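You operate a simulated robot arm through the tools that you are given. There is no shell and no other tool.

You are at the controls of a simulated robot arm. One attempt, no reset.

## Task
Square the door mat on the grid and weight it with red and yellow.
Fine: push it true with the square, red on the half by the stop, yellow on the half by the square, then draw the square back. Set down upright: red blocking weight, yellow blocking weight.

The check looks at the end state, three seconds after you hand in, the way a careful person would. Anything else that was tipped, shoved, dropped, spilled or broken makes it a failure.

## Robot
A 7-joint arm with a two-finger parallel gripper, fixed in place. Base frame: the origin is at the foot of the arm, x ahead of it, y to its left, z up; the work surface is at about z = 0.744. Readings come in m, rad, newtons and seconds.
Its first joint turns from -2.897 to 2.897 rad. Payload 4.4 kg.
The tool frame sits at the grasp point between the pads (the TCP): z along the fingers, y along the line on which they close. The tips reach 0.023 m beyond it. Largest opening 0.094 m; finger width 0.038, thickness 0.01; the body of the gripper, 0.054 by 0.096 m, starts 0.039 m behind the TCP.
Orientation is that of the tool frame in the base frame, as a unit quaternion [x, y, z, w]. With the fingers straight down and closing along the base's y, the tool's x points along the base's -x, its y along +y and its z along -z.

## Interface
- The arm moves only by the tool send_rows. Its arguments are lists of equal length, an entry for each row: "rotation": the turn, a rotation vector about the tool's x, y, z in rad, a list of three; "dp": the shift along the tool's x, y, z in m, a list of three; "fingers": the opening, from 0 (shut) to 1 (fully open). In form: {"rotation": [[ax, ay, az], ...], "dp": [[dx, dy, dz], ...], "fingers": [fingers, ...]}. A call has 1 to 20 rows; each row shifts and turns the commanded pose from where the row before left it, along the tool's axes as they then stand. Each row takes 0.2 s and may step no farther than 0.05 m and 0.15 rad from the row before; otherwise, or with a gripper value out of range, the whole call is refused. A pose out of reach is approached as far as the arm can. The call stops where the force on the tool passes 90 N (or 10 N more than at its start, if that is more) or the arm is blocked; 0.2 s more then pass. Each finger travels about 0.072 m/s and halts on what it meets, pressing with about 21 N; the grip force reading is that of the motor and also rises with nothing between the fingers. The clock runs only during rows and for 0.2 s after the last one: add rows that do not move to give the fingers time. The reply holds the time, the measured pose of the TCP, the force on the tool along the base axes, the opening and the grip force, in the units named above and with some noise, with the torque about the TCP (base axes, N m) and any sound that the robot's microphone picked up.
- Cameras (640 x 400 px; columns grow to the right, rows downward): "scene" is fixed at [0.2215, 0.6497, 1.4593]; the picture's right is [-0.23, -0.97, 0.00], its down [-0.70, 0.16, -0.70] and it looks along [0.68, -0.16, -0.72] (base axes); focal length 369 px, centre (320, 200). "wrist" rides on the gripper at [0.086, 0.016, -0.075] in the tool frame; the picture's right is [-0.18, 0.98, 0.00], its down [-0.58, -0.11, -0.81] and it looks along [-0.79, -0.15, 0.59] (tool axes); focal length 243 px, centre (320, 200).
- snapshot(camera): a new picture of that camera. The clock stands still meanwhile.
- locate(camera, pixels): for up to 12 pixels [column, row] of the newest picture of that camera ("zoom" is the newest enlarged one), the place [x, y, z] in the base frame of the surface seen there, good to about 0.002 m. The clock stands still meanwhile.
- close_up(camera, box): a new picture of the part [left, top, right, bottom] of that camera's present view, enlarged. The clock stands still meanwhile.
- finish_job(): hands the job in; it is judged then, once.

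Unless the task says otherwise, let go and move clear before handing in.

The tools are called as name(argument=value, ...) on one line, values as JSON. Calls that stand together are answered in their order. send_rows: Moves the arm, as the interface text tells. Its arguments: {"type":"object","properties":{"rotation":{"type":"array"},"dp":{"type":"array"},"fingers":{"type":"array"}},"required":["rotation","dp","fingers"]} The other tools are called the same way: snapshot (camera) takes a picture; locate (camera, pixels) gives the place of the surface under pixels of a picture; close_up (camera, box) takes an enlarged picture of a part of a camera's view; finish_job () hands the job in.

At the start:

```text
t: 0.0
tcp_pos: [0.6439, 0.3365, 1.0261]
tool_rot: [0.0, 1.0, 0.0, 0.0]
force: [-0.6, 0.7, -0.2]
torque: [-0.01, -0.02, -0.01]
opening: 0.0941
finger_force: 0.0
```

scene: 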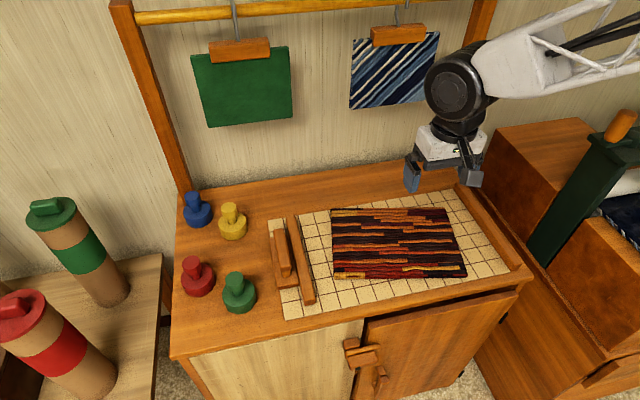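
wrist: 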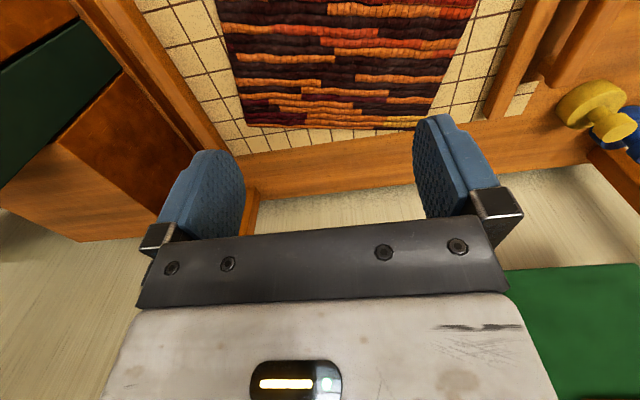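

The scene shows the mat (about pixels 330-466, 207-280) slightly askew on the grid, a square with a handle at left (275-315, 215-305), a stop at right (455-530, 185-270), and four weights at left. I'll take close looks before moving.

close_up(camera="scene", box=[250, 170, 540, 340])

locate(camera="scene", pixels=[[332, 209], [446, 208], [466, 277], [334, 279], [289, 216], [299, 215], [315, 300], [304, 305], [460, 186], [520, 272], [274, 222], [287, 320]])

close_up(camera="scene", box=[165, 175, 325, 325])

```text
2.21 times, centred on (395, 255) of scene
```

zoom: 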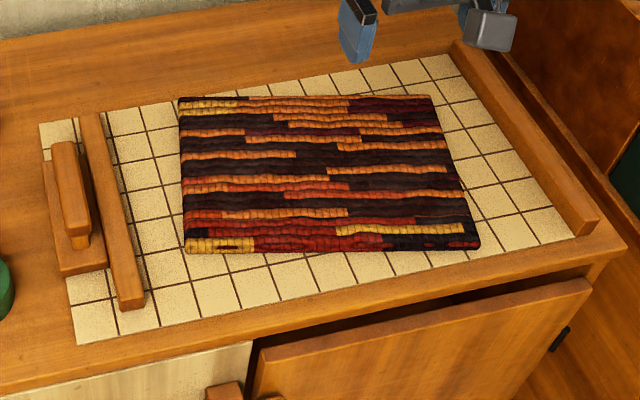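

```text
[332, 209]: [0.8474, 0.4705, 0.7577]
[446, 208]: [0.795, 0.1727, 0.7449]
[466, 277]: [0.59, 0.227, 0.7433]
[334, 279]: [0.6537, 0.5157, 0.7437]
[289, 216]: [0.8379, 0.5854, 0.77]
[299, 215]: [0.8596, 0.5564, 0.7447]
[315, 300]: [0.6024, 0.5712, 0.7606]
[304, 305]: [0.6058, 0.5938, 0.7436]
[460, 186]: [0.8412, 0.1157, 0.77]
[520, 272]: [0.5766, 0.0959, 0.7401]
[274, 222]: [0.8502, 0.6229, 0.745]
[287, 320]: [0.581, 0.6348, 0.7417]
```

```text
2.67 times, centred on (245, 250) of scene
```

zoom: 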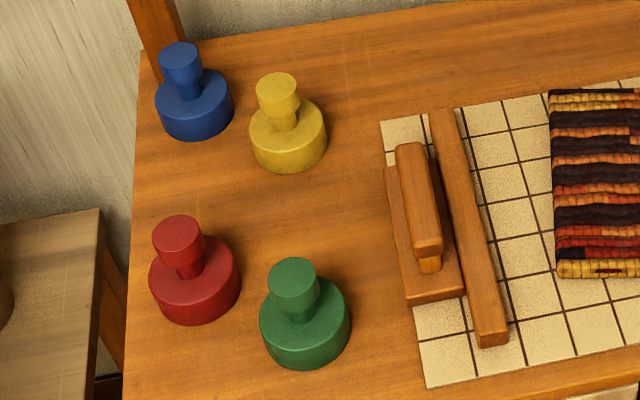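

The mat is rotated roughly 10-13° clockwise relative to the grid, and the square has a raised handle along x. I'll measure the square, handle, stop, and weights more precisely from the zoomed view.

locate(camera="zoom", pixels=[[409, 147], [429, 245], [419, 200], [396, 150], [442, 250], [440, 112], [490, 335], [394, 220], [435, 297], [430, 265], [470, 230], [412, 255]])

locate(camera="scene", pixels=[[191, 196], [198, 218], [229, 207], [233, 230], [190, 262], [198, 287], [234, 278], [239, 303], [176, 200], [310, 302]])

close_up(camera="scene", box=[260, 200, 340, 310])

```text
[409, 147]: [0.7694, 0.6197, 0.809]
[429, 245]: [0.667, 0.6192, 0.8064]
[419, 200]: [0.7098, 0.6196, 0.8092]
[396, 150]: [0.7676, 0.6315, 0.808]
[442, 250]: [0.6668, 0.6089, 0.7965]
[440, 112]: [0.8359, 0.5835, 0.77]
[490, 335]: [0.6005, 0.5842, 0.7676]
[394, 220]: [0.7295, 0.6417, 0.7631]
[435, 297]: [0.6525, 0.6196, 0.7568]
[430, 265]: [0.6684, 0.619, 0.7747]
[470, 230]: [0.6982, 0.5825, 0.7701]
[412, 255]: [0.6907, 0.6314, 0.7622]
```

```text
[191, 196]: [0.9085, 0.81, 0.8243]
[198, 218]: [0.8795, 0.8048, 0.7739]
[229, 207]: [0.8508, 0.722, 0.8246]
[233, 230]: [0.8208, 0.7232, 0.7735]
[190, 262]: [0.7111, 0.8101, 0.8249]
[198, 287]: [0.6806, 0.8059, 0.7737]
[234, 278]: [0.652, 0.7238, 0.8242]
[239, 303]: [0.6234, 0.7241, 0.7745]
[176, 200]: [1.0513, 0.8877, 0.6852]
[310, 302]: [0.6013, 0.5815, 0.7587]
```

```text
3.64 times, centred on (300, 255) of scene
```

zoom: 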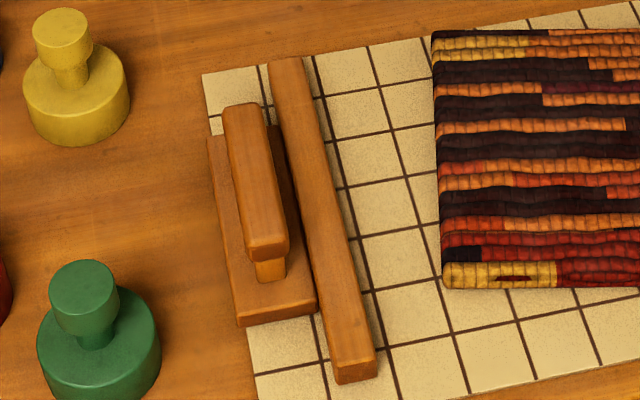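

The handle runs x≈0.667–0.770 at y≈0.620, with its top at z≈0.809, and the bar spans x≈0.60–0.84. I'll move above the handle at z≈0.90 first.

send_rows(rotation=[[0, 0, 0], [0, 0, 0], [0, 0, 0], [0, 0, 0], [0, 0, 0], [0, 0, 0], [0, 0, 0], [0, 0, 0], [0, 0, 0], [0, 0, 0]], dp=[[-0.0094, 0.0354, 0.0158], [-0.0094, 0.0354, 0.0158], [-0.0094, 0.0354, 0.0158], [-0.0094, 0.0354, 0.0158], [-0.0094, 0.0354, 0.0158], [-0.0094, 0.0354, 0.0158], [-0.0094, 0.0354, 0.0158], [-0.0094, 0.0354, 0.0158], [0, 0, 0], [0, 0, 0]], fingers=[0.8, 0.8, 0.8, 0.8, 0.8, 0.8, 0.8, 0.8, 0.8, 0.8])

snapshot(camera="scene")

snapshot(camera="wrist")

```text
t: 2.2
tcp_pos: [0.7191, 0.6199, 0.8986]
tool_rot: [0.0, 1.0, 0.0, 0.0]
force: [0.2, -0.5, -0.1]
torque: [0.02, 0.01, -0.01]
opening: 0.0752
finger_force: 0.1
```

```text
taken
```

scene: 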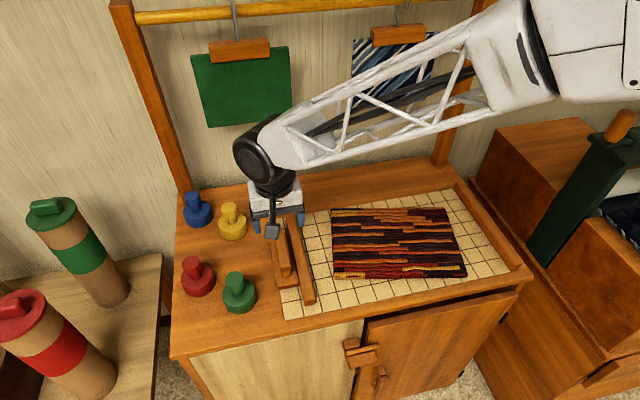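

```text
taken
```

wrist: 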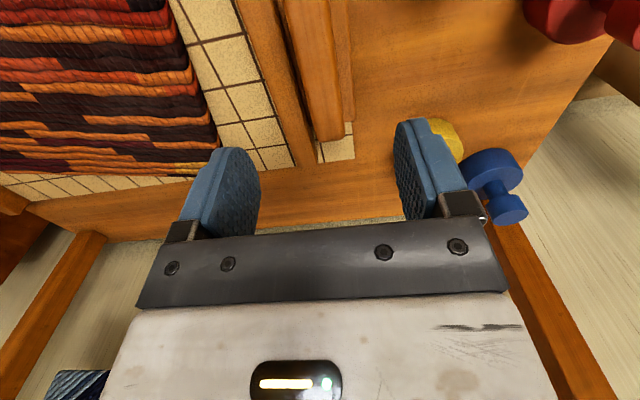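

The TCP reads (0.719, 0.620, 0.899), directly over the handle, and the wrist view shows the handle between the fingers. I'll descend to z≈0.80 and close on it.

send_rows(rotation=[[0, 0, 0], [0, 0, 0], [0, 0, 0], [0, 0, 0], [0, 0, 0], [0, 0, 0], [0, 0, 0], [0, 0, 0], [0, 0, 0], [0, 0, 0]], dp=[[0, 0, 0.03], [0, 0, 0.03], [0, 0, 0.02], [0, 0, 0.0185], [0, 0, 0], [0, 0, 0], [0, 0, 0], [0, 0, 0], [0, 0, 0], [0, 0, 0]], fingers=[0.8, 0.8, 0.8, 0.8, 0.8, 0.1, 0.1, 0.1, 0.1, 0.1])

close_up(camera="scene", box=[170, 170, 340, 320])

```text
t: 4.4
tcp_pos: [0.7192, 0.6212, 0.8008]
tool_rot: [0.001, 1.0, 0.0, -0.001]
force: [1.4, -1.6, -1.7]
torque: [0.11, -0.22, -0.32]
opening: 0.0259
finger_force: 45.3
```

```text
2.67 times, centred on (255, 245) of scene
```

zoom: 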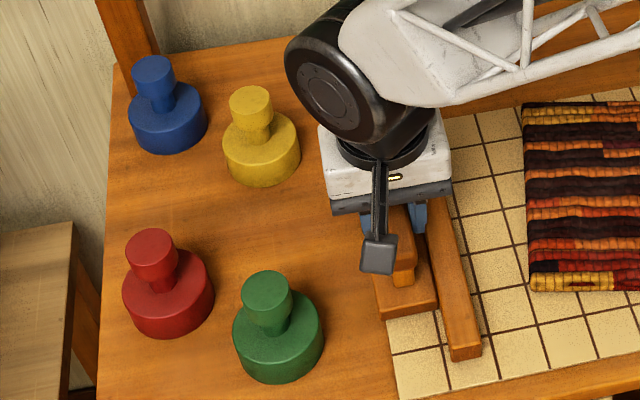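

The handle is held (opening 0.026) and the square is undisturbed. I'll push along -y by about 0.06 slowly and watch the contact.

send_rows(rotation=[[0, 0, 0], [0, 0, 0], [0, 0, 0], [0, 0, 0], [0, 0, 0], [0, 0, 0], [0, 0, 0], [0, 0, 0]], dp=[[0, -0.008, 0], [0, -0.008, 0], [0, -0.008, 0], [0, -0.008, 0], [0, -0.008, 0], [0, -0.008, 0], [0, -0.008, 0], [0, 0, 0]], fingers=[0.1, 0.1, 0.1, 0.1, 0.1, 0.1, 0.1, 0.1])

snapshot(camera="scene")

snapshot(camera="wrist")

```text
t: 6.2
tcp_pos: [0.7184, 0.5642, 0.8]
tool_rot: [-0.001, 1.0, -0.001, -0.002]
force: [-2.3, 5.3, -21.3]
torque: [0.23, 0.98, -0.55]
opening: 0.0259
finger_force: 45.0
```

```text
taken
```

scene: 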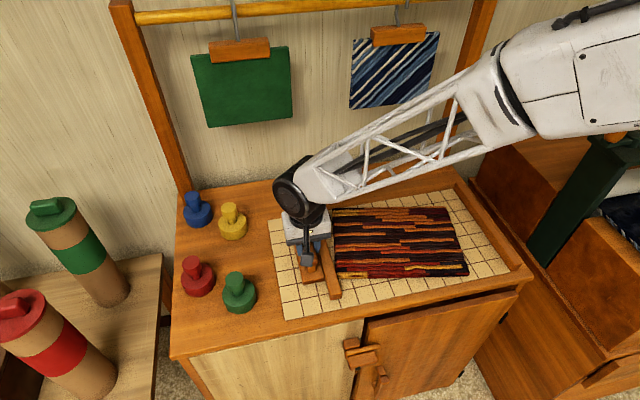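

```text
taken
```

wrist: 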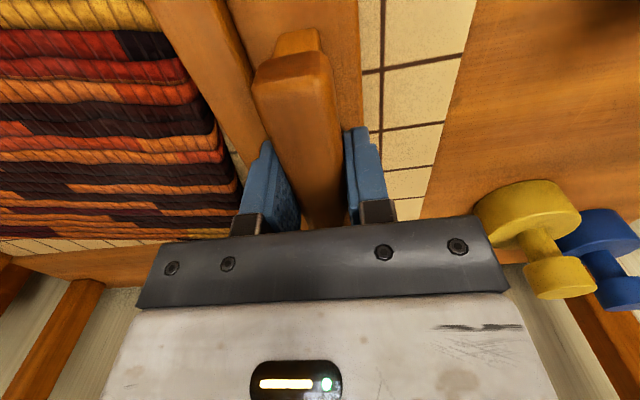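

The square moved to y≈0.564 and the bar has just reached the mat corner near (336, 277). Force is small in y (5 N), so I'll keep pushing gently while checking alignment.

send_rows(rotation=[[0, 0, 0], [0, 0, 0], [0, 0, 0], [0, 0, 0], [0, 0, 0], [0, 0, 0], [0, 0, 0], [0, 0, 0]], dp=[[0, -0.006, 0], [0, -0.006, 0], [0, -0.006, 0], [0, -0.006, 0], [0, -0.006, 0], [0, -0.006, 0], [0, -0.006, 0], [0, 0, 0]], fingers=[0.1, 0.1, 0.1, 0.1, 0.1, 0.1, 0.1, 0.1])

close_up(camera="scene", box=[260, 170, 540, 340])

```text
t: 8.0
tcp_pos: [0.7187, 0.521, 0.8007]
tool_rot: [-0.001, 1.0, -0.001, -0.001]
force: [-22.4, 4.6, -30.3]
torque: [0.02, -0.17, -0.58]
opening: 0.0255
finger_force: 44.8
```

```text
2.29 times, centred on (400, 255) of scene
```

zoom: 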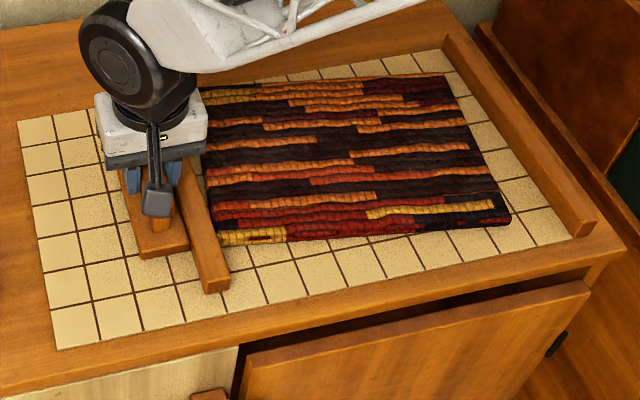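

The mat's left edge is now nearly parallel with the bar, though the force reads (-22, 5, -30) N. I'll hold still a few rows to see the settled force and look closer at the bar–mat contact.

send_rows(rotation=[[0, 0, 0], [0, 0, 0], [0, 0, 0]], dp=[[0, 0, 0], [0, 0, 0], [0, 0, 0]], fingers=[0.1, 0.1, 0.1])

close_up(camera="scene", box=[300, 220, 380, 300])

snapshot(camera="wrist")

```text
t: 8.8
tcp_pos: [0.7183, 0.5201, 0.8]
tool_rot: [-0.001, 1.0, -0.001, -0.001]
force: [-30.9, 2.2, -28.5]
torque: [0.06, 0.13, -0.59]
opening: 0.0261
finger_force: 45.0
```

```text
5.00 times, centred on (340, 260) of scene
```

zoom: 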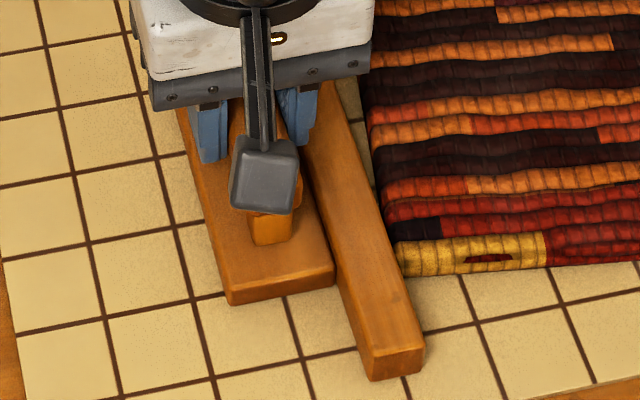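

```text
taken
```

wrist: 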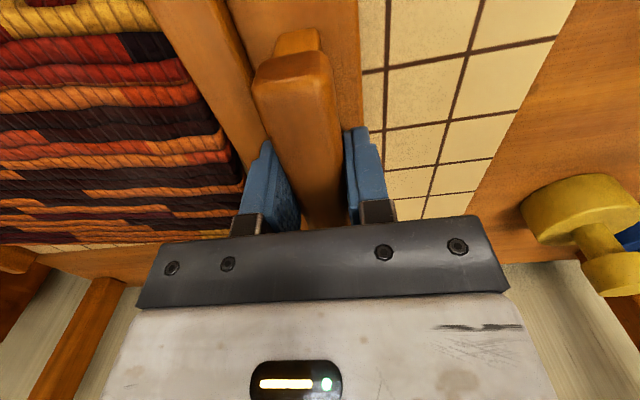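

The bar is flush-ish against the mat but the x force is building (-31 N), suggesting the square is guided and my command is slightly off in x/z. I'll nudge the command -0.0015 in x and -0.001 in z to relieve it.

send_rows(rotation=[[0, 0, 0], [0, 0, 0], [0, 0, 0]], dp=[[0.0015, 0, 0.001], [0, 0, 0], [0, 0, 0]], fingers=[0.1, 0.1, 0.1])

```text
t: 9.6
tcp_pos: [0.7181, 0.5219, 0.8008]
tool_rot: [0.0, 1.0, 0.0, -0.001]
force: [-3.8, -1.4, -22.1]
torque: [-0.05, 0.69, -0.23]
opening: 0.026
finger_force: 45.4
```

That relieved x (-3.8 N). I'll keep pushing in -y and measure the gap between mat and stop.

send_rows(rotation=[[0, 0, 0], [0, 0, 0], [0, 0, 0], [0, 0, 0], [0, 0, 0]], dp=[[0, -0.006, 0.0005], [0, -0.006, 0], [0, -0.006, 0], [0, -0.006, 0], [0, 0, 0]], fingers=[0.1, 0.1, 0.1, 0.1, 0.1])

close_up(camera="scene", box=[300, 170, 540, 320])

locate(camera="zoom", pixels=[[368, 70], [372, 90], [590, 240], [384, 60], [410, 100], [478, 203], [430, 130], [220, 225], [110, 215], [590, 280], [400, 90], [300, 150]])

```text
t: 10.8
tcp_pos: [0.7184, 0.4978, 0.8016]
tool_rot: [0.001, 1.0, 0.001, 0.001]
force: [15.6, 3.8, -5.9]
torque: [0.24, 0.02, -0.66]
opening: 0.026
finger_force: 44.8
```

```text
2.67 times, centred on (420, 245) of scene
```

zoom: 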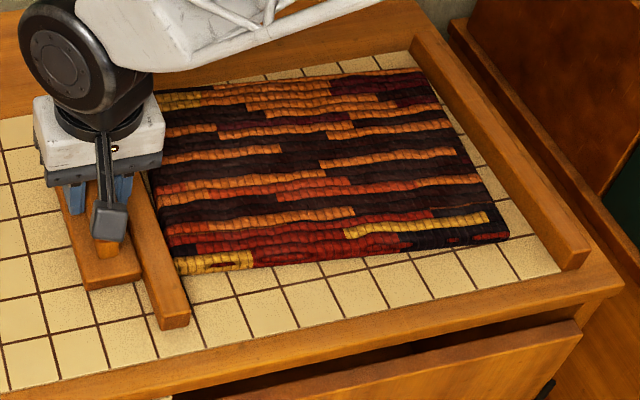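

```text
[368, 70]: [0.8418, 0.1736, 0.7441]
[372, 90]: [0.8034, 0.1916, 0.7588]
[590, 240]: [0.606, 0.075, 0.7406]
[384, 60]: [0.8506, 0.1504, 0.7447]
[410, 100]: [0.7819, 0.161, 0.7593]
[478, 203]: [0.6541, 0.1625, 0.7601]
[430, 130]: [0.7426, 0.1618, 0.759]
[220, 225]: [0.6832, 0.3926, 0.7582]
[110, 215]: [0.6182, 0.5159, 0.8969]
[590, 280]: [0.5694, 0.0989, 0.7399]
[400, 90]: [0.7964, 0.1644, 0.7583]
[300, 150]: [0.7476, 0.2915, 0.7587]
```

The mat is now lined up with the bar. I'll measure the mat's edges versus the stop and the grid.

locate(camera="zoom", pixels=[[421, 74], [440, 105], [463, 145], [488, 190], [500, 220], [425, 65], [440, 75], [480, 130], [520, 190], [560, 250], [555, 262], [418, 52]])

close_up(camera="scene", box=[430, 170, 540, 290])

```text
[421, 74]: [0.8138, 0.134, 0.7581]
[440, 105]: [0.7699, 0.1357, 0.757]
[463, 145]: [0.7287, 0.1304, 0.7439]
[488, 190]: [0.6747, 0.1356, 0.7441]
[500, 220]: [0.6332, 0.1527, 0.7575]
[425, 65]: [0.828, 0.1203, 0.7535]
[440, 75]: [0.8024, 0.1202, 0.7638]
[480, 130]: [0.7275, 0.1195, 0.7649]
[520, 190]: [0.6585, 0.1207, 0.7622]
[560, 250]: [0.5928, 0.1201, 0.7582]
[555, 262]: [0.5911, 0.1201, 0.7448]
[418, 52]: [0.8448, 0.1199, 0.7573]
```

```text
3.33 times, centred on (485, 230) of scene
```

zoom: 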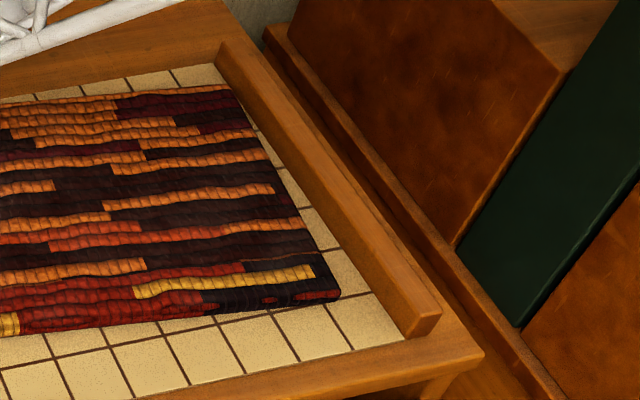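

The stop's face is at y=0.120 and the mat's right edge is ~0.013–0.03 away, still slightly angled. I'll keep pushing in small steps until it is snug against the stop.

send_rows(rotation=[[0, 0, 0], [0, 0, 0], [0, 0, 0], [0, 0, 0], [0, 0, 0]], dp=[[-0.0006, -0.004, 0], [0, -0.004, 0], [0, -0.003, 0], [0, -0.002, 0], [0, 0, 0]], fingers=[0.1, 0.1, 0.1, 0.1, 0.1])

close_up(camera="scene", box=[430, 170, 540, 290])

locate(camera="zoom", pixels=[[234, 95], [245, 115], [258, 140], [270, 165], [282, 190], [294, 213], [306, 235], [320, 262], [335, 290], [330, 285]])

```text
t: 12.0
tcp_pos: [0.7186, 0.484, 0.8009]
tool_rot: [0.0, 1.0, 0.0, 0.001]
force: [12.2, 8.9, 10.7]
torque: [0.04, -0.93, -0.39]
opening: 0.0259
finger_force: 45.1
```

```text
3.33 times, centred on (485, 230) of scene
```

zoom: 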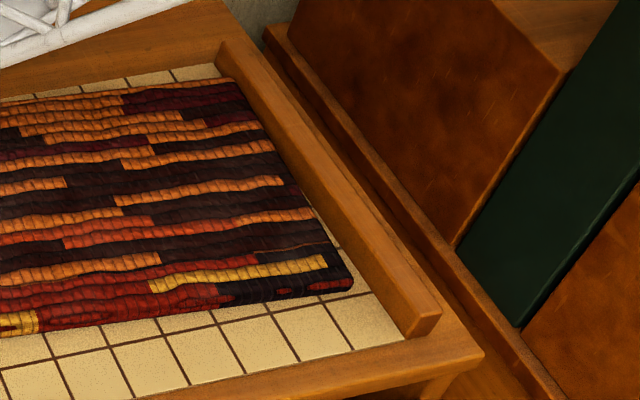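

```text
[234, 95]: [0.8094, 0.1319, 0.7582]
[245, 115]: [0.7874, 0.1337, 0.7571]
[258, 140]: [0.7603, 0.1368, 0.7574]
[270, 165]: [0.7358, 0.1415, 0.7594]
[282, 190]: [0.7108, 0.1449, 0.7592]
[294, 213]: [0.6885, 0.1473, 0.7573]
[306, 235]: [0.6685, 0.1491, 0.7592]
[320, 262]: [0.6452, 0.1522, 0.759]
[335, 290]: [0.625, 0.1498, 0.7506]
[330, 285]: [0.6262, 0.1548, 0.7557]
```

The rear-right corner (235, 80 in zoom) is reaching the stop while the front is still ~0.015 away, so pushing further will rotate the mat true. I'll continue in small steps and watch the y force.

send_rows(rotation=[[0, 0, 0], [0, 0, 0], [0, 0, 0], [0, 0, 0], [0, 0, 0]], dp=[[-0.0005, -0.003, -0.0005], [0, -0.003, 0], [0, -0.002, 0], [0, -0.002, 0], [0, 0, 0]], fingers=[0.1, 0.1, 0.1, 0.1, 0.1])

close_up(camera="scene", box=[430, 170, 540, 290])

close_up(camera="scene", box=[320, 220, 420, 300])

```text
t: 13.2
tcp_pos: [0.7188, 0.475, 0.8]
tool_rot: [0.0, 1.0, 0.0, -0.001]
force: [4.6, 7.1, 19.5]
torque: [0.03, 0.41, -0.36]
opening: 0.0258
finger_force: 45.1
```

```text
3.33 times, centred on (485, 230) of scene
```

zoom: 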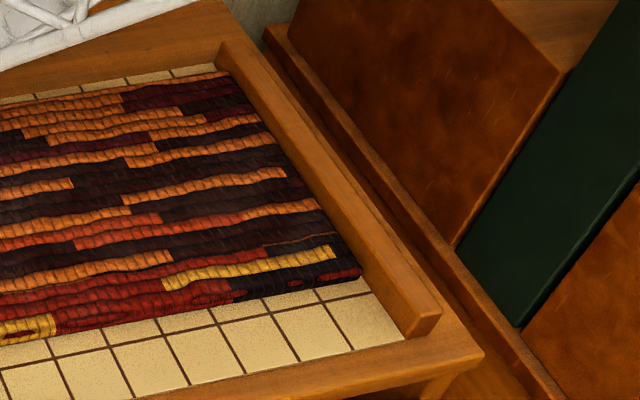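

```text
5.00 times, centred on (370, 260) of scene
```

zoom: 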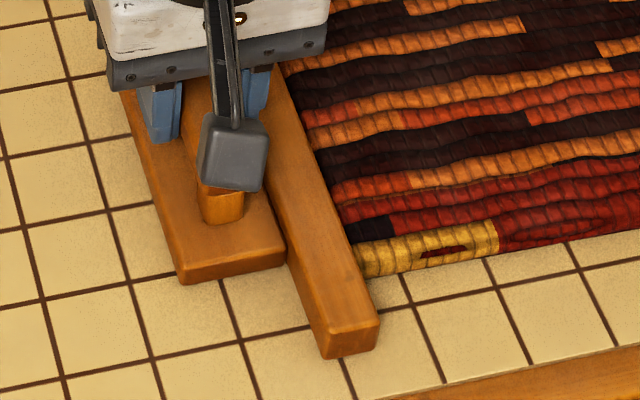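

The mat is now almost flush with the stop (tiny gap at (362, 275)). I'll push a few more millimetres in 1.5 mm steps until the y force rises.

send_rows(rotation=[[0, 0, 0], [0, 0, 0], [0, 0, 0], [0, 0, 0]], dp=[[0, -0.0015, -0.0006], [0, -0.0015, 0], [0, -0.001, 0], [0, 0, 0]], fingers=[0.1, 0.1, 0.1, 0.1])

close_up(camera="scene", box=[430, 170, 540, 290])

close_up(camera="scene", box=[320, 180, 520, 300])

```text
t: 14.2
tcp_pos: [0.718, 0.4702, 0.8003]
tool_rot: [0.0, 1.0, 0.0, 0.0]
force: [6.8, 4.5, 8.4]
torque: [0.14, -1.09, -0.27]
opening: 0.0258
finger_force: 44.8
```

```text
3.33 times, centred on (485, 230) of scene
```

zoom: 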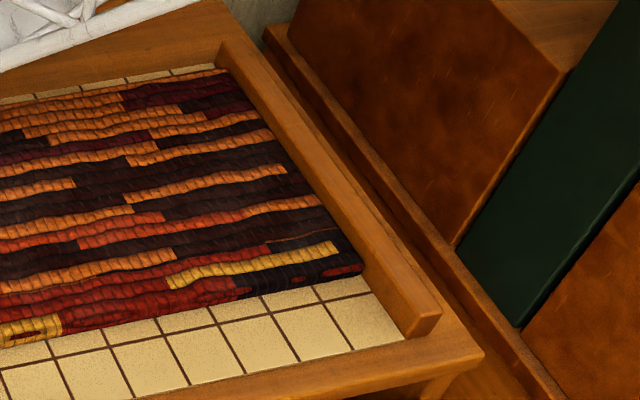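

```text
3.20 times, centred on (420, 240) of scene
```

zoom: 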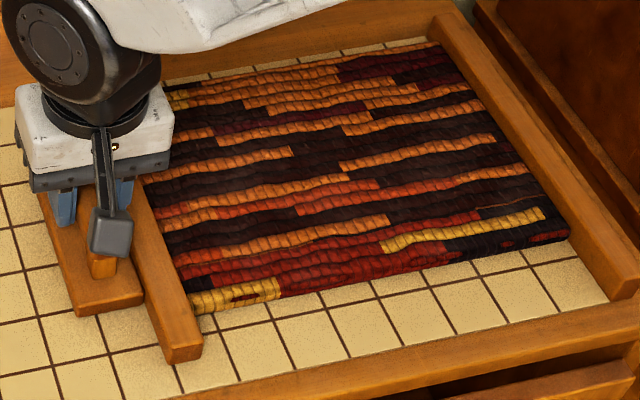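

The mat looks flush with the stop. I'll push another 2 mm to be sure it's tight, then measure the front edge against the grid.

send_rows(rotation=[[0, 0, 0], [0, 0, 0], [0, 0, 0], [0, 0, 0]], dp=[[0, -0.001, 0], [0, -0.001, 0], [0, -0.001, 0], [0, 0, 0]], fingers=[0.1, 0.1, 0.1, 0.1])

close_up(camera="scene", box=[360, 180, 520, 300])

locate(camera="zoom", pixels=[[90, 318], [150, 308], [220, 297], [290, 285], [360, 272], [430, 259], [500, 247], [560, 236], [100, 50], [200, 33]])

```text
t: 15.2
tcp_pos: [0.7187, 0.4705, 0.8004]
tool_rot: [-0.001, 1.0, 0.001, 0.001]
force: [26.2, 80.4, -23.2]
torque: [-0.01, -0.14, -1.19]
opening: 0.0259
finger_force: 45.4
```

```text
3.33 times, centred on (440, 240) of scene
```

zoom: 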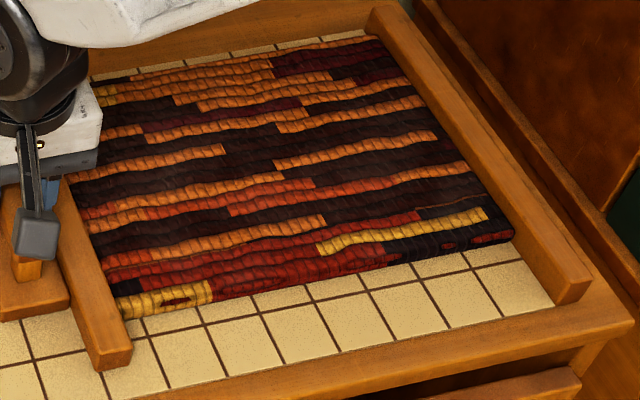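

```text
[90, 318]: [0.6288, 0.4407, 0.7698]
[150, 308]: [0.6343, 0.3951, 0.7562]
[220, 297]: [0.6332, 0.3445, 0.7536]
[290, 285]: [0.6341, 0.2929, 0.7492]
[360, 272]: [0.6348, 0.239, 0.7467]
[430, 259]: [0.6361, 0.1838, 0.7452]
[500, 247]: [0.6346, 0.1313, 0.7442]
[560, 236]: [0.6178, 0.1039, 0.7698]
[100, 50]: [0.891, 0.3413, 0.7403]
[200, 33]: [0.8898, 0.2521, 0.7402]
```

The y force rose to 80 N: mat is tight between bar and stop, and its front edge reads x≈0.634 along its whole length, so it's true. I'll relax the command by 2.8 mm to shed the preload.

send_rows(rotation=[[0, 0, 0], [0, 0, 0], [0, 0, 0]], dp=[[0, 0.0027, 0], [0, 0, 0], [0, 0, 0]], fingers=[0.1, 0.1, 0.1])

```text
t: 16.0
tcp_pos: [0.7192, 0.4698, 0.8011]
tool_rot: [0.0, 1.0, 0.0, 0.0]
force: [13.2, 41.0, -6.1]
torque: [-0.02, -0.62, -0.4]
opening: 0.0257
finger_force: 45.7
```

send_rows(rotation=[[0, 0, 0], [0, 0, 0], [0, 0, 0]], dp=[[0, 0.001, 0], [0, 0, 0], [0, 0, 0]], fingers=[0.1, 0.1, 0.1])

```text
t: 16.8
tcp_pos: [0.7185, 0.4696, 0.8002]
tool_rot: [-0.001, 1.0, 0.0, 0.0]
force: [2.3, -2.1, 12.2]
torque: [-0.56, 0.11, 0.32]
opening: 0.0259
finger_force: 45.1
```

The preload is gone (fy≈-2 N) with the bar still at the mat. I'll open the fingers and rise clear.

send_rows(rotation=[[0, 0, 0], [0, 0, 0], [0, 0, 0], [0, 0, 0], [0, 0, 0], [0, 0, 0], [0, 0, 0], [0, 0, 0], [0, 0, 0]], dp=[[0, 0, 0], [0, 0, 0], [0, 0, 0], [0, 0, -0.01], [0, 0, -0.03], [0, 0, -0.04], [0, 0, -0.04], [0, 0, -0.04], [0, 0, 0]], fingers=[0.6, 0.6, 0.6, 0.6, 0.6, 0.6, 0.6, 0.6, 0.6])

snapshot(camera="scene")

```text
t: 18.8
tcp_pos: [0.7172, 0.4715, 0.9607]
tool_rot: [0.0, 1.0, 0.0, -0.001]
force: [-0.4, -0.6, -0.4]
torque: [-0.02, 0.02, 0.01]
opening: 0.0564
finger_force: 0.1
```

```text
taken
```

scene: 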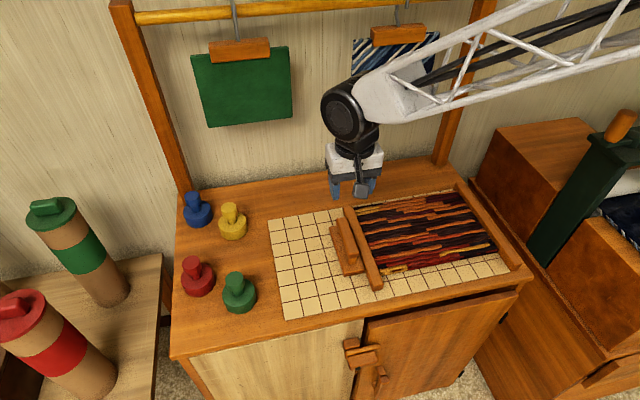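

The square stays against the mat. Now I'll measure the weights' knobs and the hanging items to plan a safe approach.

close_up(camera="scene", box=[170, 180, 270, 320])

locate(camera="scene", pixels=[[210, 125], [291, 117], [240, 50], [200, 60], [287, 50], [175, 150], [351, 108], [430, 95], [120, 5], [240, 15]])

```text
2.86 times, centred on (220, 250) of scene
```

zoom: 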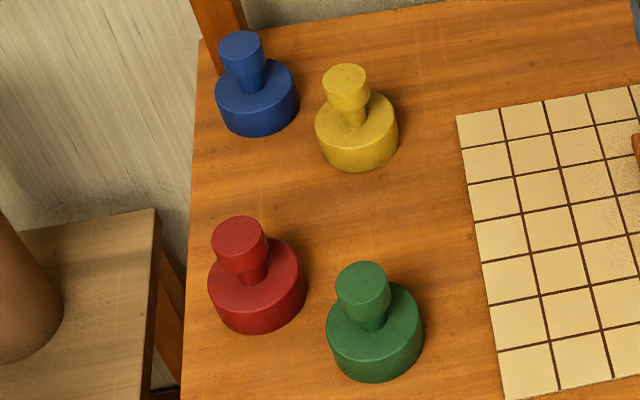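

```text
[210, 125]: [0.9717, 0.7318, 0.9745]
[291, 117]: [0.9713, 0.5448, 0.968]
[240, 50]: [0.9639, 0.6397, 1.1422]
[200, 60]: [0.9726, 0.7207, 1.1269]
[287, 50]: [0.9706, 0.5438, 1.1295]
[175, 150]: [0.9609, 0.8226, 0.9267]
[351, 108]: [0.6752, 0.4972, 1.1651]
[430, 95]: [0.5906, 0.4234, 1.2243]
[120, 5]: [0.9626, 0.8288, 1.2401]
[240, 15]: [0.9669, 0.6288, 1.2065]
```

locate(camera="zoom", pixels=[[238, 235], [238, 220], [238, 250], [213, 238], [263, 238], [345, 79], [345, 67], [345, 92], [326, 80], [365, 80], [285, 275], [373, 120]])

locate(camera="zoom", pixels=[[235, 290], [212, 290], [300, 275], [245, 325], [340, 140], [318, 125], [393, 115], [360, 163], [360, 285], [390, 320], [242, 46], [270, 90]])

```text
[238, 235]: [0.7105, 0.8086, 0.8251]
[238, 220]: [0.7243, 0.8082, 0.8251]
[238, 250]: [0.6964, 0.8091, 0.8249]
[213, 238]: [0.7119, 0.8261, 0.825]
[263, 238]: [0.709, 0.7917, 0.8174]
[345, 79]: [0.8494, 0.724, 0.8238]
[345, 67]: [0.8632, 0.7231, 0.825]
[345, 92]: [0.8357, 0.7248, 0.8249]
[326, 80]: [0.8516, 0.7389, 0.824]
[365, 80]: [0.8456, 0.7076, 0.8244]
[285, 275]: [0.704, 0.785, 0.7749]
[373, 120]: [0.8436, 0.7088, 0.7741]
```

```text
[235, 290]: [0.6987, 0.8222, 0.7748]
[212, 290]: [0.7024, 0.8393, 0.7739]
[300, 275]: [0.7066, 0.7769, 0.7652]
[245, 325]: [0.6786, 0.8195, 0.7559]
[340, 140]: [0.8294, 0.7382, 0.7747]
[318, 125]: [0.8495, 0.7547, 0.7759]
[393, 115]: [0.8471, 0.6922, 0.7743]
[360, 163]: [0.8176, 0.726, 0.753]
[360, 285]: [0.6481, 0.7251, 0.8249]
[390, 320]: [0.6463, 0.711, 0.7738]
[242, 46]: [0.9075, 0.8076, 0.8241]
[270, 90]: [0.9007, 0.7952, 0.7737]
```

Red's knob is centred at about (0.710, 0.809, top 0.825) and yellow's at (0.849, 0.724), both beyond the nominal straight-down reach of 0.98 m. I'll test how far the arm really reaches by moving toward red at z≈0.95.

send_rows(rotation=[[0, 0, 0], [0, 0, 0], [0, 0, 0], [0, 0, 0], [0, 0, 0], [0, 0, 0], [0, 0, 0], [0, 0, 0], [0, 0, 0], [0, 0, 0]], dp=[[0, 0.04, 0], [0, 0.04, 0], [0, 0.04, 0], [0, 0.04, 0], [0, 0.04, 0], [0, 0.04, 0], [0, 0.04, 0], [0, 0.04, 0], [0.007, 0.018, 0], [0, 0, 0]], fingers=[0.6, 0.6, 0.6, 0.6, 0.6, 0.6, 0.6, 0.6, 0.6, 0.6])

snapshot(camera="scene")

snapshot(camera="wrist")

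```text
t: 21.0
tcp_pos: [0.711, 0.8087, 0.9609]
tool_rot: [-0.001, 1.0, 0.0, 0.0]
force: [-0.6, 0.2, -0.4]
torque: [0.0, -0.05, 0.02]
opening: 0.0566
finger_force: 0.1
```

```text
taken
```

scene: 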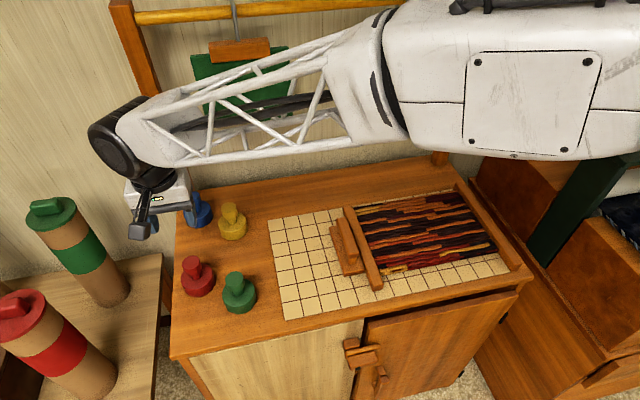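

```text
taken
```

wrist: 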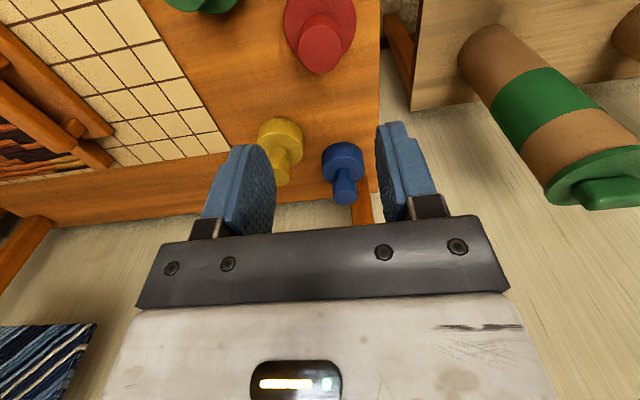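

The arm does reach (0.711, 0.809) straight down at z=0.96. I'll descend toward red in stages to check tracking, stopping at z≈0.87 first.

send_rows(rotation=[[0, 0, 0], [0, 0, 0], [0, 0, 0], [0, 0, 0], [0, 0, 0]], dp=[[0, 0, 0.025], [0, 0, 0.025], [0, 0, 0.025], [0, 0, 0.015], [0, 0, 0]], fingers=[0.75, 0.75, 0.75, 0.75, 0.75])

close_up(camera="scene", box=[110, 160, 280, 320])

snapshot(camera="wrist")

```text
t: 22.2
tcp_pos: [0.7116, 0.8095, 0.8703]
tool_rot: [0.0, 1.0, -0.001, 0.0]
force: [1.0, 0.2, -0.5]
torque: [0.02, 0.01, -0.04]
opening: 0.0708
finger_force: 0.0
```

```text
2.50 times, centred on (195, 240) of scene
```

zoom: 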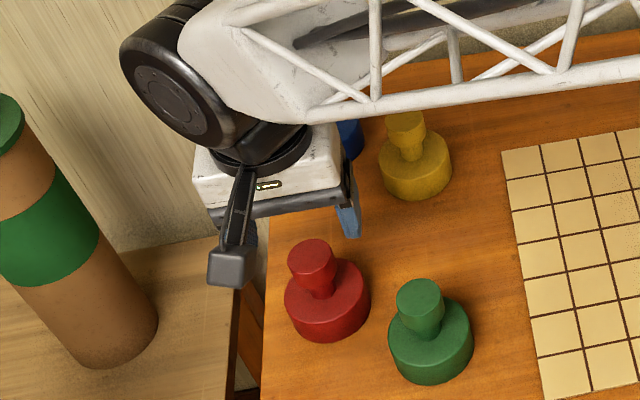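

```text
taken
```

wrist: 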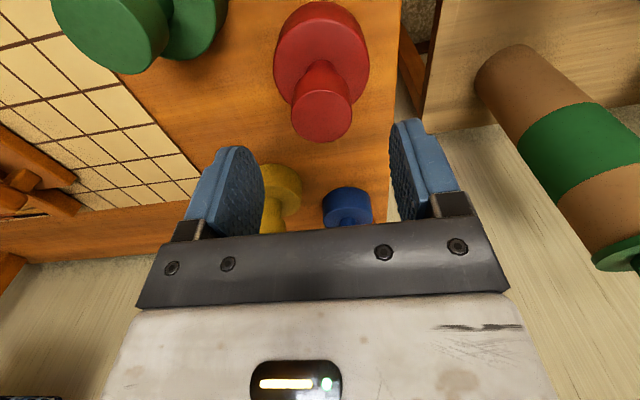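

Tracking is good: the TCP is at (0.7116, 0.8095, 0.870), with the red knob centred between the pads at (322, 118) in the wrist view. I'll descend to z≈0.812 and check before closing.

send_rows(rotation=[[0, 0, 0], [0, 0, 0], [0, 0, 0], [0, 0, 0], [0, 0, 0]], dp=[[0.0005, 0, 0.015], [0, 0, 0.015], [0, 0, 0.015], [0, 0, 0.013], [0, 0, 0]], fingers=[0.75, 0.75, 0.75, 0.75, 0.75])

close_up(camera="scene", box=[140, 200, 260, 320])

snapshot(camera="wrist")

```text
t: 23.4
tcp_pos: [0.7115, 0.8088, 0.8121]
tool_rot: [0.001, 1.0, 0.0, 0.0]
force: [-0.7, 0.0, 0.3]
torque: [0.0, 0.01, 0.0]
opening: 0.0705
finger_force: 0.2
```

```text
3.33 times, centred on (200, 260) of scene
```

zoom: 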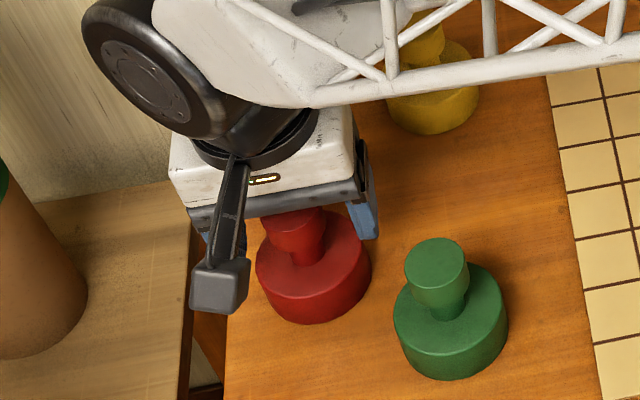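

```text
taken
```

wrist: 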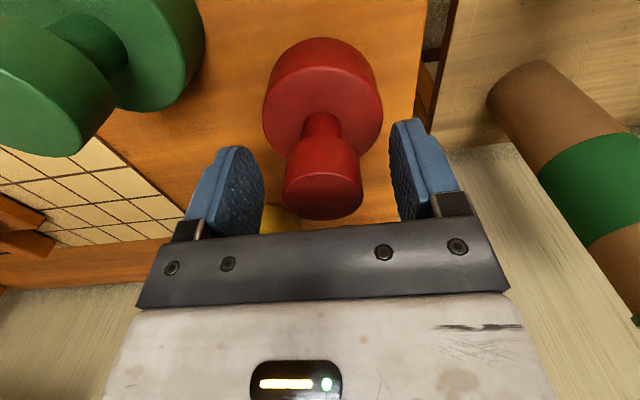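

The knob sits at (322, 180) in the wrist view, exactly where the TCP projects. I'll close the fingers.

send_rows(rotation=[[0, 0, 0], [0, 0, 0], [0, 0, 0], [0, 0, 0], [0, 0, 0]], dp=[[0, 0, 0], [0, 0, 0], [0, 0, 0], [0, 0, 0], [0, 0, 0]], fingers=[0.15, 0.15, 0.15, 0.15, 0.15])

snapshot(camera="wrist")

```text
t: 24.6
tcp_pos: [0.7111, 0.8094, 0.8121]
tool_rot: [0.0, 1.0, 0.0, 0.0]
force: [-2.1, -0.9, 1.5]
torque: [-0.02, 0.0, 0.03]
opening: 0.0358
finger_force: 21.5
```

```text
taken
```

wrist: 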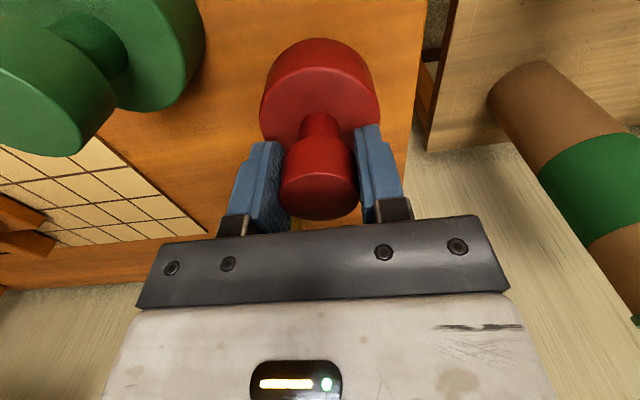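

Gripped (opening 0.0358, 21.5 N). I'll lift slowly 3 cm first to check the hold.

send_rows(rotation=[[0, 0, 0], [0, 0, 0], [0, 0, 0], [0, 0, 0]], dp=[[0, 0, -0.008], [0, 0, -0.01], [0, 0, -0.012], [0, 0, 0]], fingers=[0.15, 0.15, 0.15, 0.15])

snapshot(camera="wrist")

```text
t: 25.6
tcp_pos: [0.7104, 0.8095, 0.8414]
tool_rot: [0.0, 1.0, 0.0, 0.0]
force: [0.9, 0.3, -7.9]
torque: [0.0, -0.03, 0.01]
opening: 0.0359
finger_force: 21.3
```

```text
taken
```

wrist: 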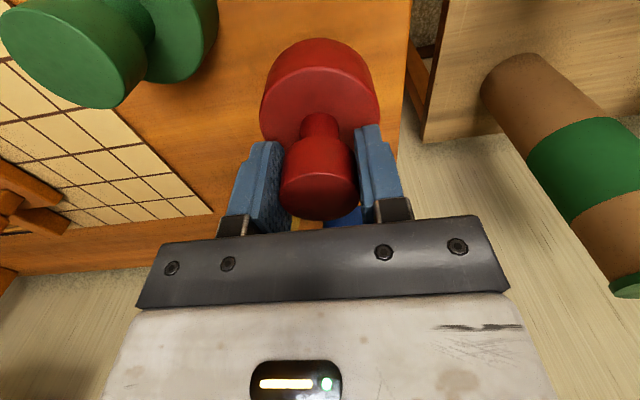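

Red is firmly held (about 0.8 kg on the tool). I'll lift to z≈0.93 and carry it over the stop-side half of the mat at (0.734, 0.195).

send_rows(rotation=[[0, 0, 0], [0, 0, 0], [0, 0, 0], [0, 0, 0], [0, 0, 0], [0, 0, 0], [0, 0, 0], [0, 0, 0], [0, 0, 0], [0, 0, 0], [0, 0, 0], [0, 0, 0], [0, 0, 0], [0, 0, 0], [0, 0, 0], [0, 0, 0], [0, 0, 0], [0, 0, 0], [0, 0, 0], [0, 0, 0]], dp=[[0, 0, -0.02], [0, 0, -0.025], [0, 0, -0.025], [0, 0, -0.02], [-0.0015, -0.02, 0], [-0.0015, -0.035, 0], [-0.0015, -0.042, 0], [-0.0015, -0.042, 0], [-0.0015, -0.042, 0], [-0.0015, -0.042, 0], [-0.0015, -0.042, 0], [-0.0015, -0.042, 0], [-0.0015, -0.042, 0], [-0.0015, -0.042, 0], [-0.0015, -0.042, 0], [-0.0015, -0.042, 0], [-0.0015, -0.042, 0], [-0.0015, -0.042, 0], [-0.0015, -0.035, 0], [-0.0015, -0.02, 0]], fingers=[0.15, 0.15, 0.15, 0.15, 0.15, 0.15, 0.15, 0.15, 0.15, 0.15, 0.15, 0.15, 0.15, 0.15, 0.15, 0.15, 0.15, 0.15, 0.15, 0.15])

snapshot(camera="scene")

snapshot(camera="wrist")

```text
t: 29.8
tcp_pos: [0.7361, 0.1961, 0.9327]
tool_rot: [-0.001, 1.0, 0.001, 0.0]
force: [-0.4, -0.5, -7.1]
torque: [0.03, -0.02, 0.02]
opening: 0.0358
finger_force: 21.1
```

```text
taken
```

scene: 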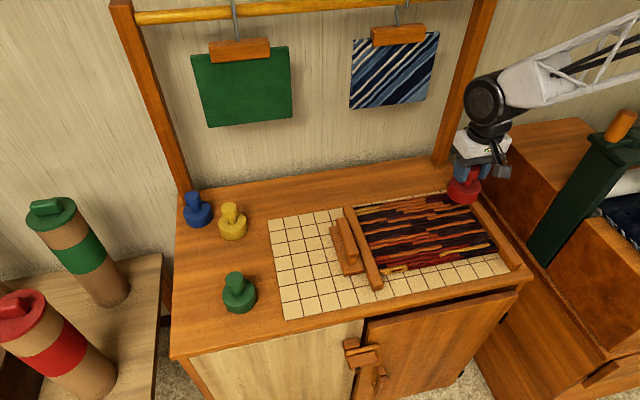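

```text
taken
```

wrist: 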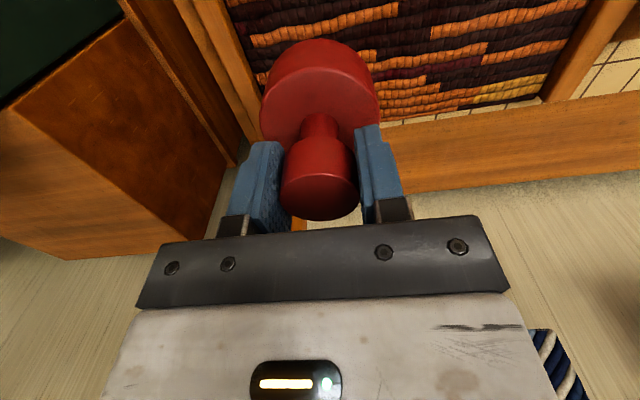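

Red hangs level over the stop-side half of the mat. I'll descend to z≈0.838 first, about 1 cm above the expected set-down.

send_rows(rotation=[[0, 0, 0], [0, 0, 0], [0, 0, 0], [0, 0, 0], [0, 0, 0], [0, 0, 0]], dp=[[0, 0, 0.02], [0, 0, 0.025], [0, 0, 0.025], [0, 0, 0.015], [0, 0, 0.01], [0, 0, 0]], fingers=[0.15, 0.15, 0.15, 0.15, 0.15, 0.15])

close_up(camera="scene", box=[380, 160, 540, 290])

```text
t: 31.2
tcp_pos: [0.7364, 0.1952, 0.8385]
tool_rot: [0.0, 1.0, 0.0, 0.001]
force: [-0.3, -0.1, -7.6]
torque: [-0.02, -0.02, 0.01]
opening: 0.0358
finger_force: 21.2
```

```text
3.08 times, centred on (460, 225) of scene
```

zoom: 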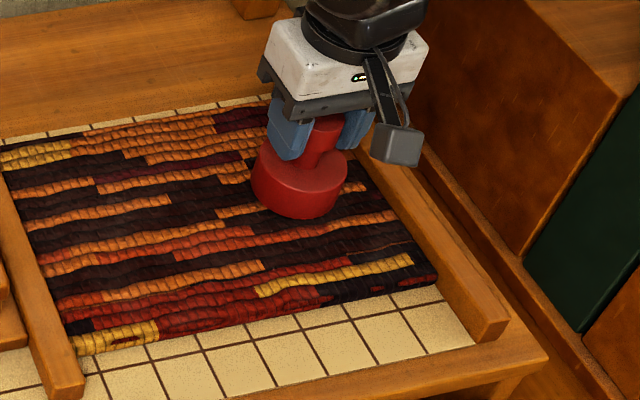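

Red is about 1 cm above the mat, with no load change. I'll lower in 2–3 mm steps and watch the vertical force.

send_rows(rotation=[[0, 0, 0], [0, 0, 0], [0, 0, 0], [0, 0, 0]], dp=[[0, 0, 0.003], [0, 0, 0.003], [0, 0, 0.002], [0, 0, 0]], fingers=[0.15, 0.15, 0.15, 0.15])

```text
t: 32.2
tcp_pos: [0.7353, 0.1969, 0.8308]
tool_rot: [0.001, 1.0, 0.0, 0.001]
force: [-4.3, -2.2, 5.2]
torque: [-0.25, 0.4, 0.04]
opening: 0.0357
finger_force: 20.8
```

The vertical force went from -7.6 to +5.2 N, so red is resting on the mat. I'll open the fingers and look before rising.

send_rows(rotation=[[0, 0, 0], [0, 0, 0], [0, 0, 0], [0, 0, 0]], dp=[[0, 0, 0], [0, 0, 0], [0, 0, 0], [0, 0, 0]], fingers=[0.5, 0.7, 0.75, 0.75])

snapshot(camera="wrist")

close_up(camera="scene", box=[380, 160, 540, 290])

```text
t: 33.2
tcp_pos: [0.7349, 0.1956, 0.8291]
tool_rot: [0.0, 1.0, 0.0, 0.0]
force: [0.3, -0.4, -0.5]
torque: [-0.01, 0.02, -0.03]
opening: 0.0704
finger_force: 0.0
```

```text
taken
```

wrist: 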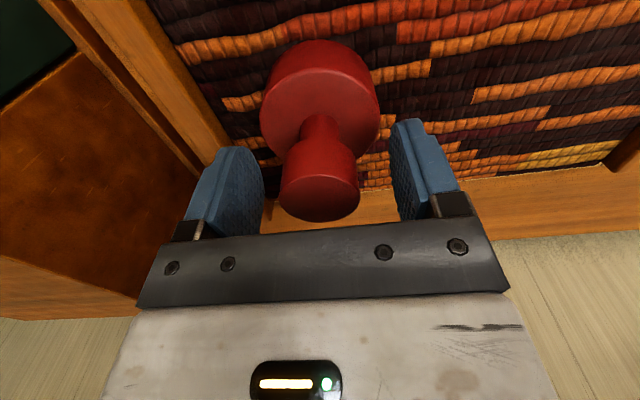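

```text
3.08 times, centred on (460, 225) of scene
```

zoom: 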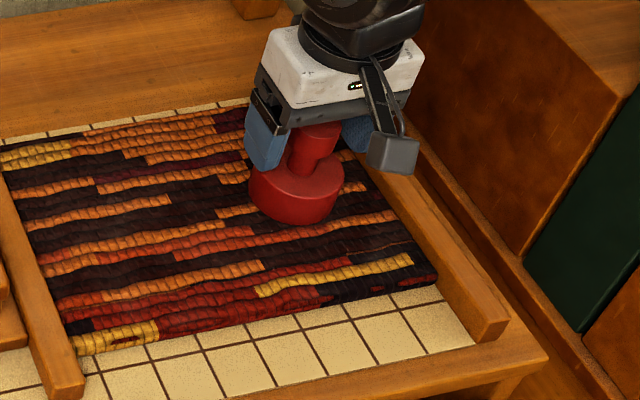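

Red stands upright on the mat and the fingers are clear. I'll rise straight up and travel to y≈0.724 at x≈0.735, short of yellow.

send_rows(rotation=[[0, 0, 0], [0, 0, 0], [0, 0, 0], [0, 0, 0], [0, 0, 0], [0, 0, 0], [0, 0, 0], [0, 0, 0], [0, 0, 0], [0, 0, 0], [0, 0, 0], [0, 0, 0], [0, 0, 0], [0, 0, 0], [0, 0, 0], [0, 0, 0], [0, 0, 0], [0, 0, 0], [0, 0, 0]], dp=[[0, 0, -0.015], [0, 0, -0.03], [0, 0, -0.035], [0, 0, -0.03], [0, 0, -0.015], [0, 0.0285, 0], [0, 0.045, 0], [0, 0.045, 0], [0, 0.045, 0], [0, 0.045, 0], [0, 0.045, 0], [0, 0.045, 0], [0, 0.045, 0], [0, 0.045, 0], [0, 0.045, 0], [0, 0.045, 0], [0, 0.03, 0], [0, 0.02, 0], [0, 0, 0]], fingers=[0.75, 0.75, 0.75, 0.75, 0.75, 0.75, 0.75, 0.75, 0.75, 0.75, 0.75, 0.75, 0.75, 0.75, 0.75, 0.75, 0.75, 0.75, 0.75])

snapshot(camera="scene")

snapshot(camera="wrist")

```text
t: 37.2
tcp_pos: [0.735, 0.7242, 0.9551]
tool_rot: [0.0, 1.0, 0.0, 0.0]
force: [-0.6, 1.1, -0.4]
torque: [0.01, 0.03, 0.01]
opening: 0.0704
finger_force: 0.0
```

```text
taken
```

scene: 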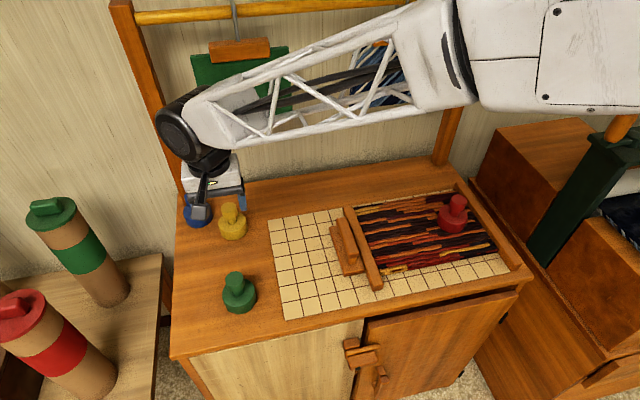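

```text
taken
```

wrist: 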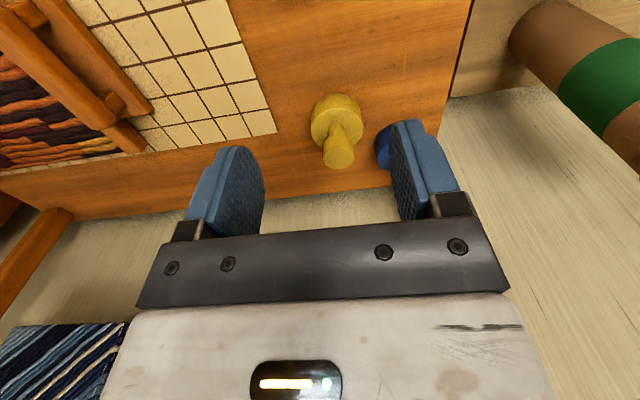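

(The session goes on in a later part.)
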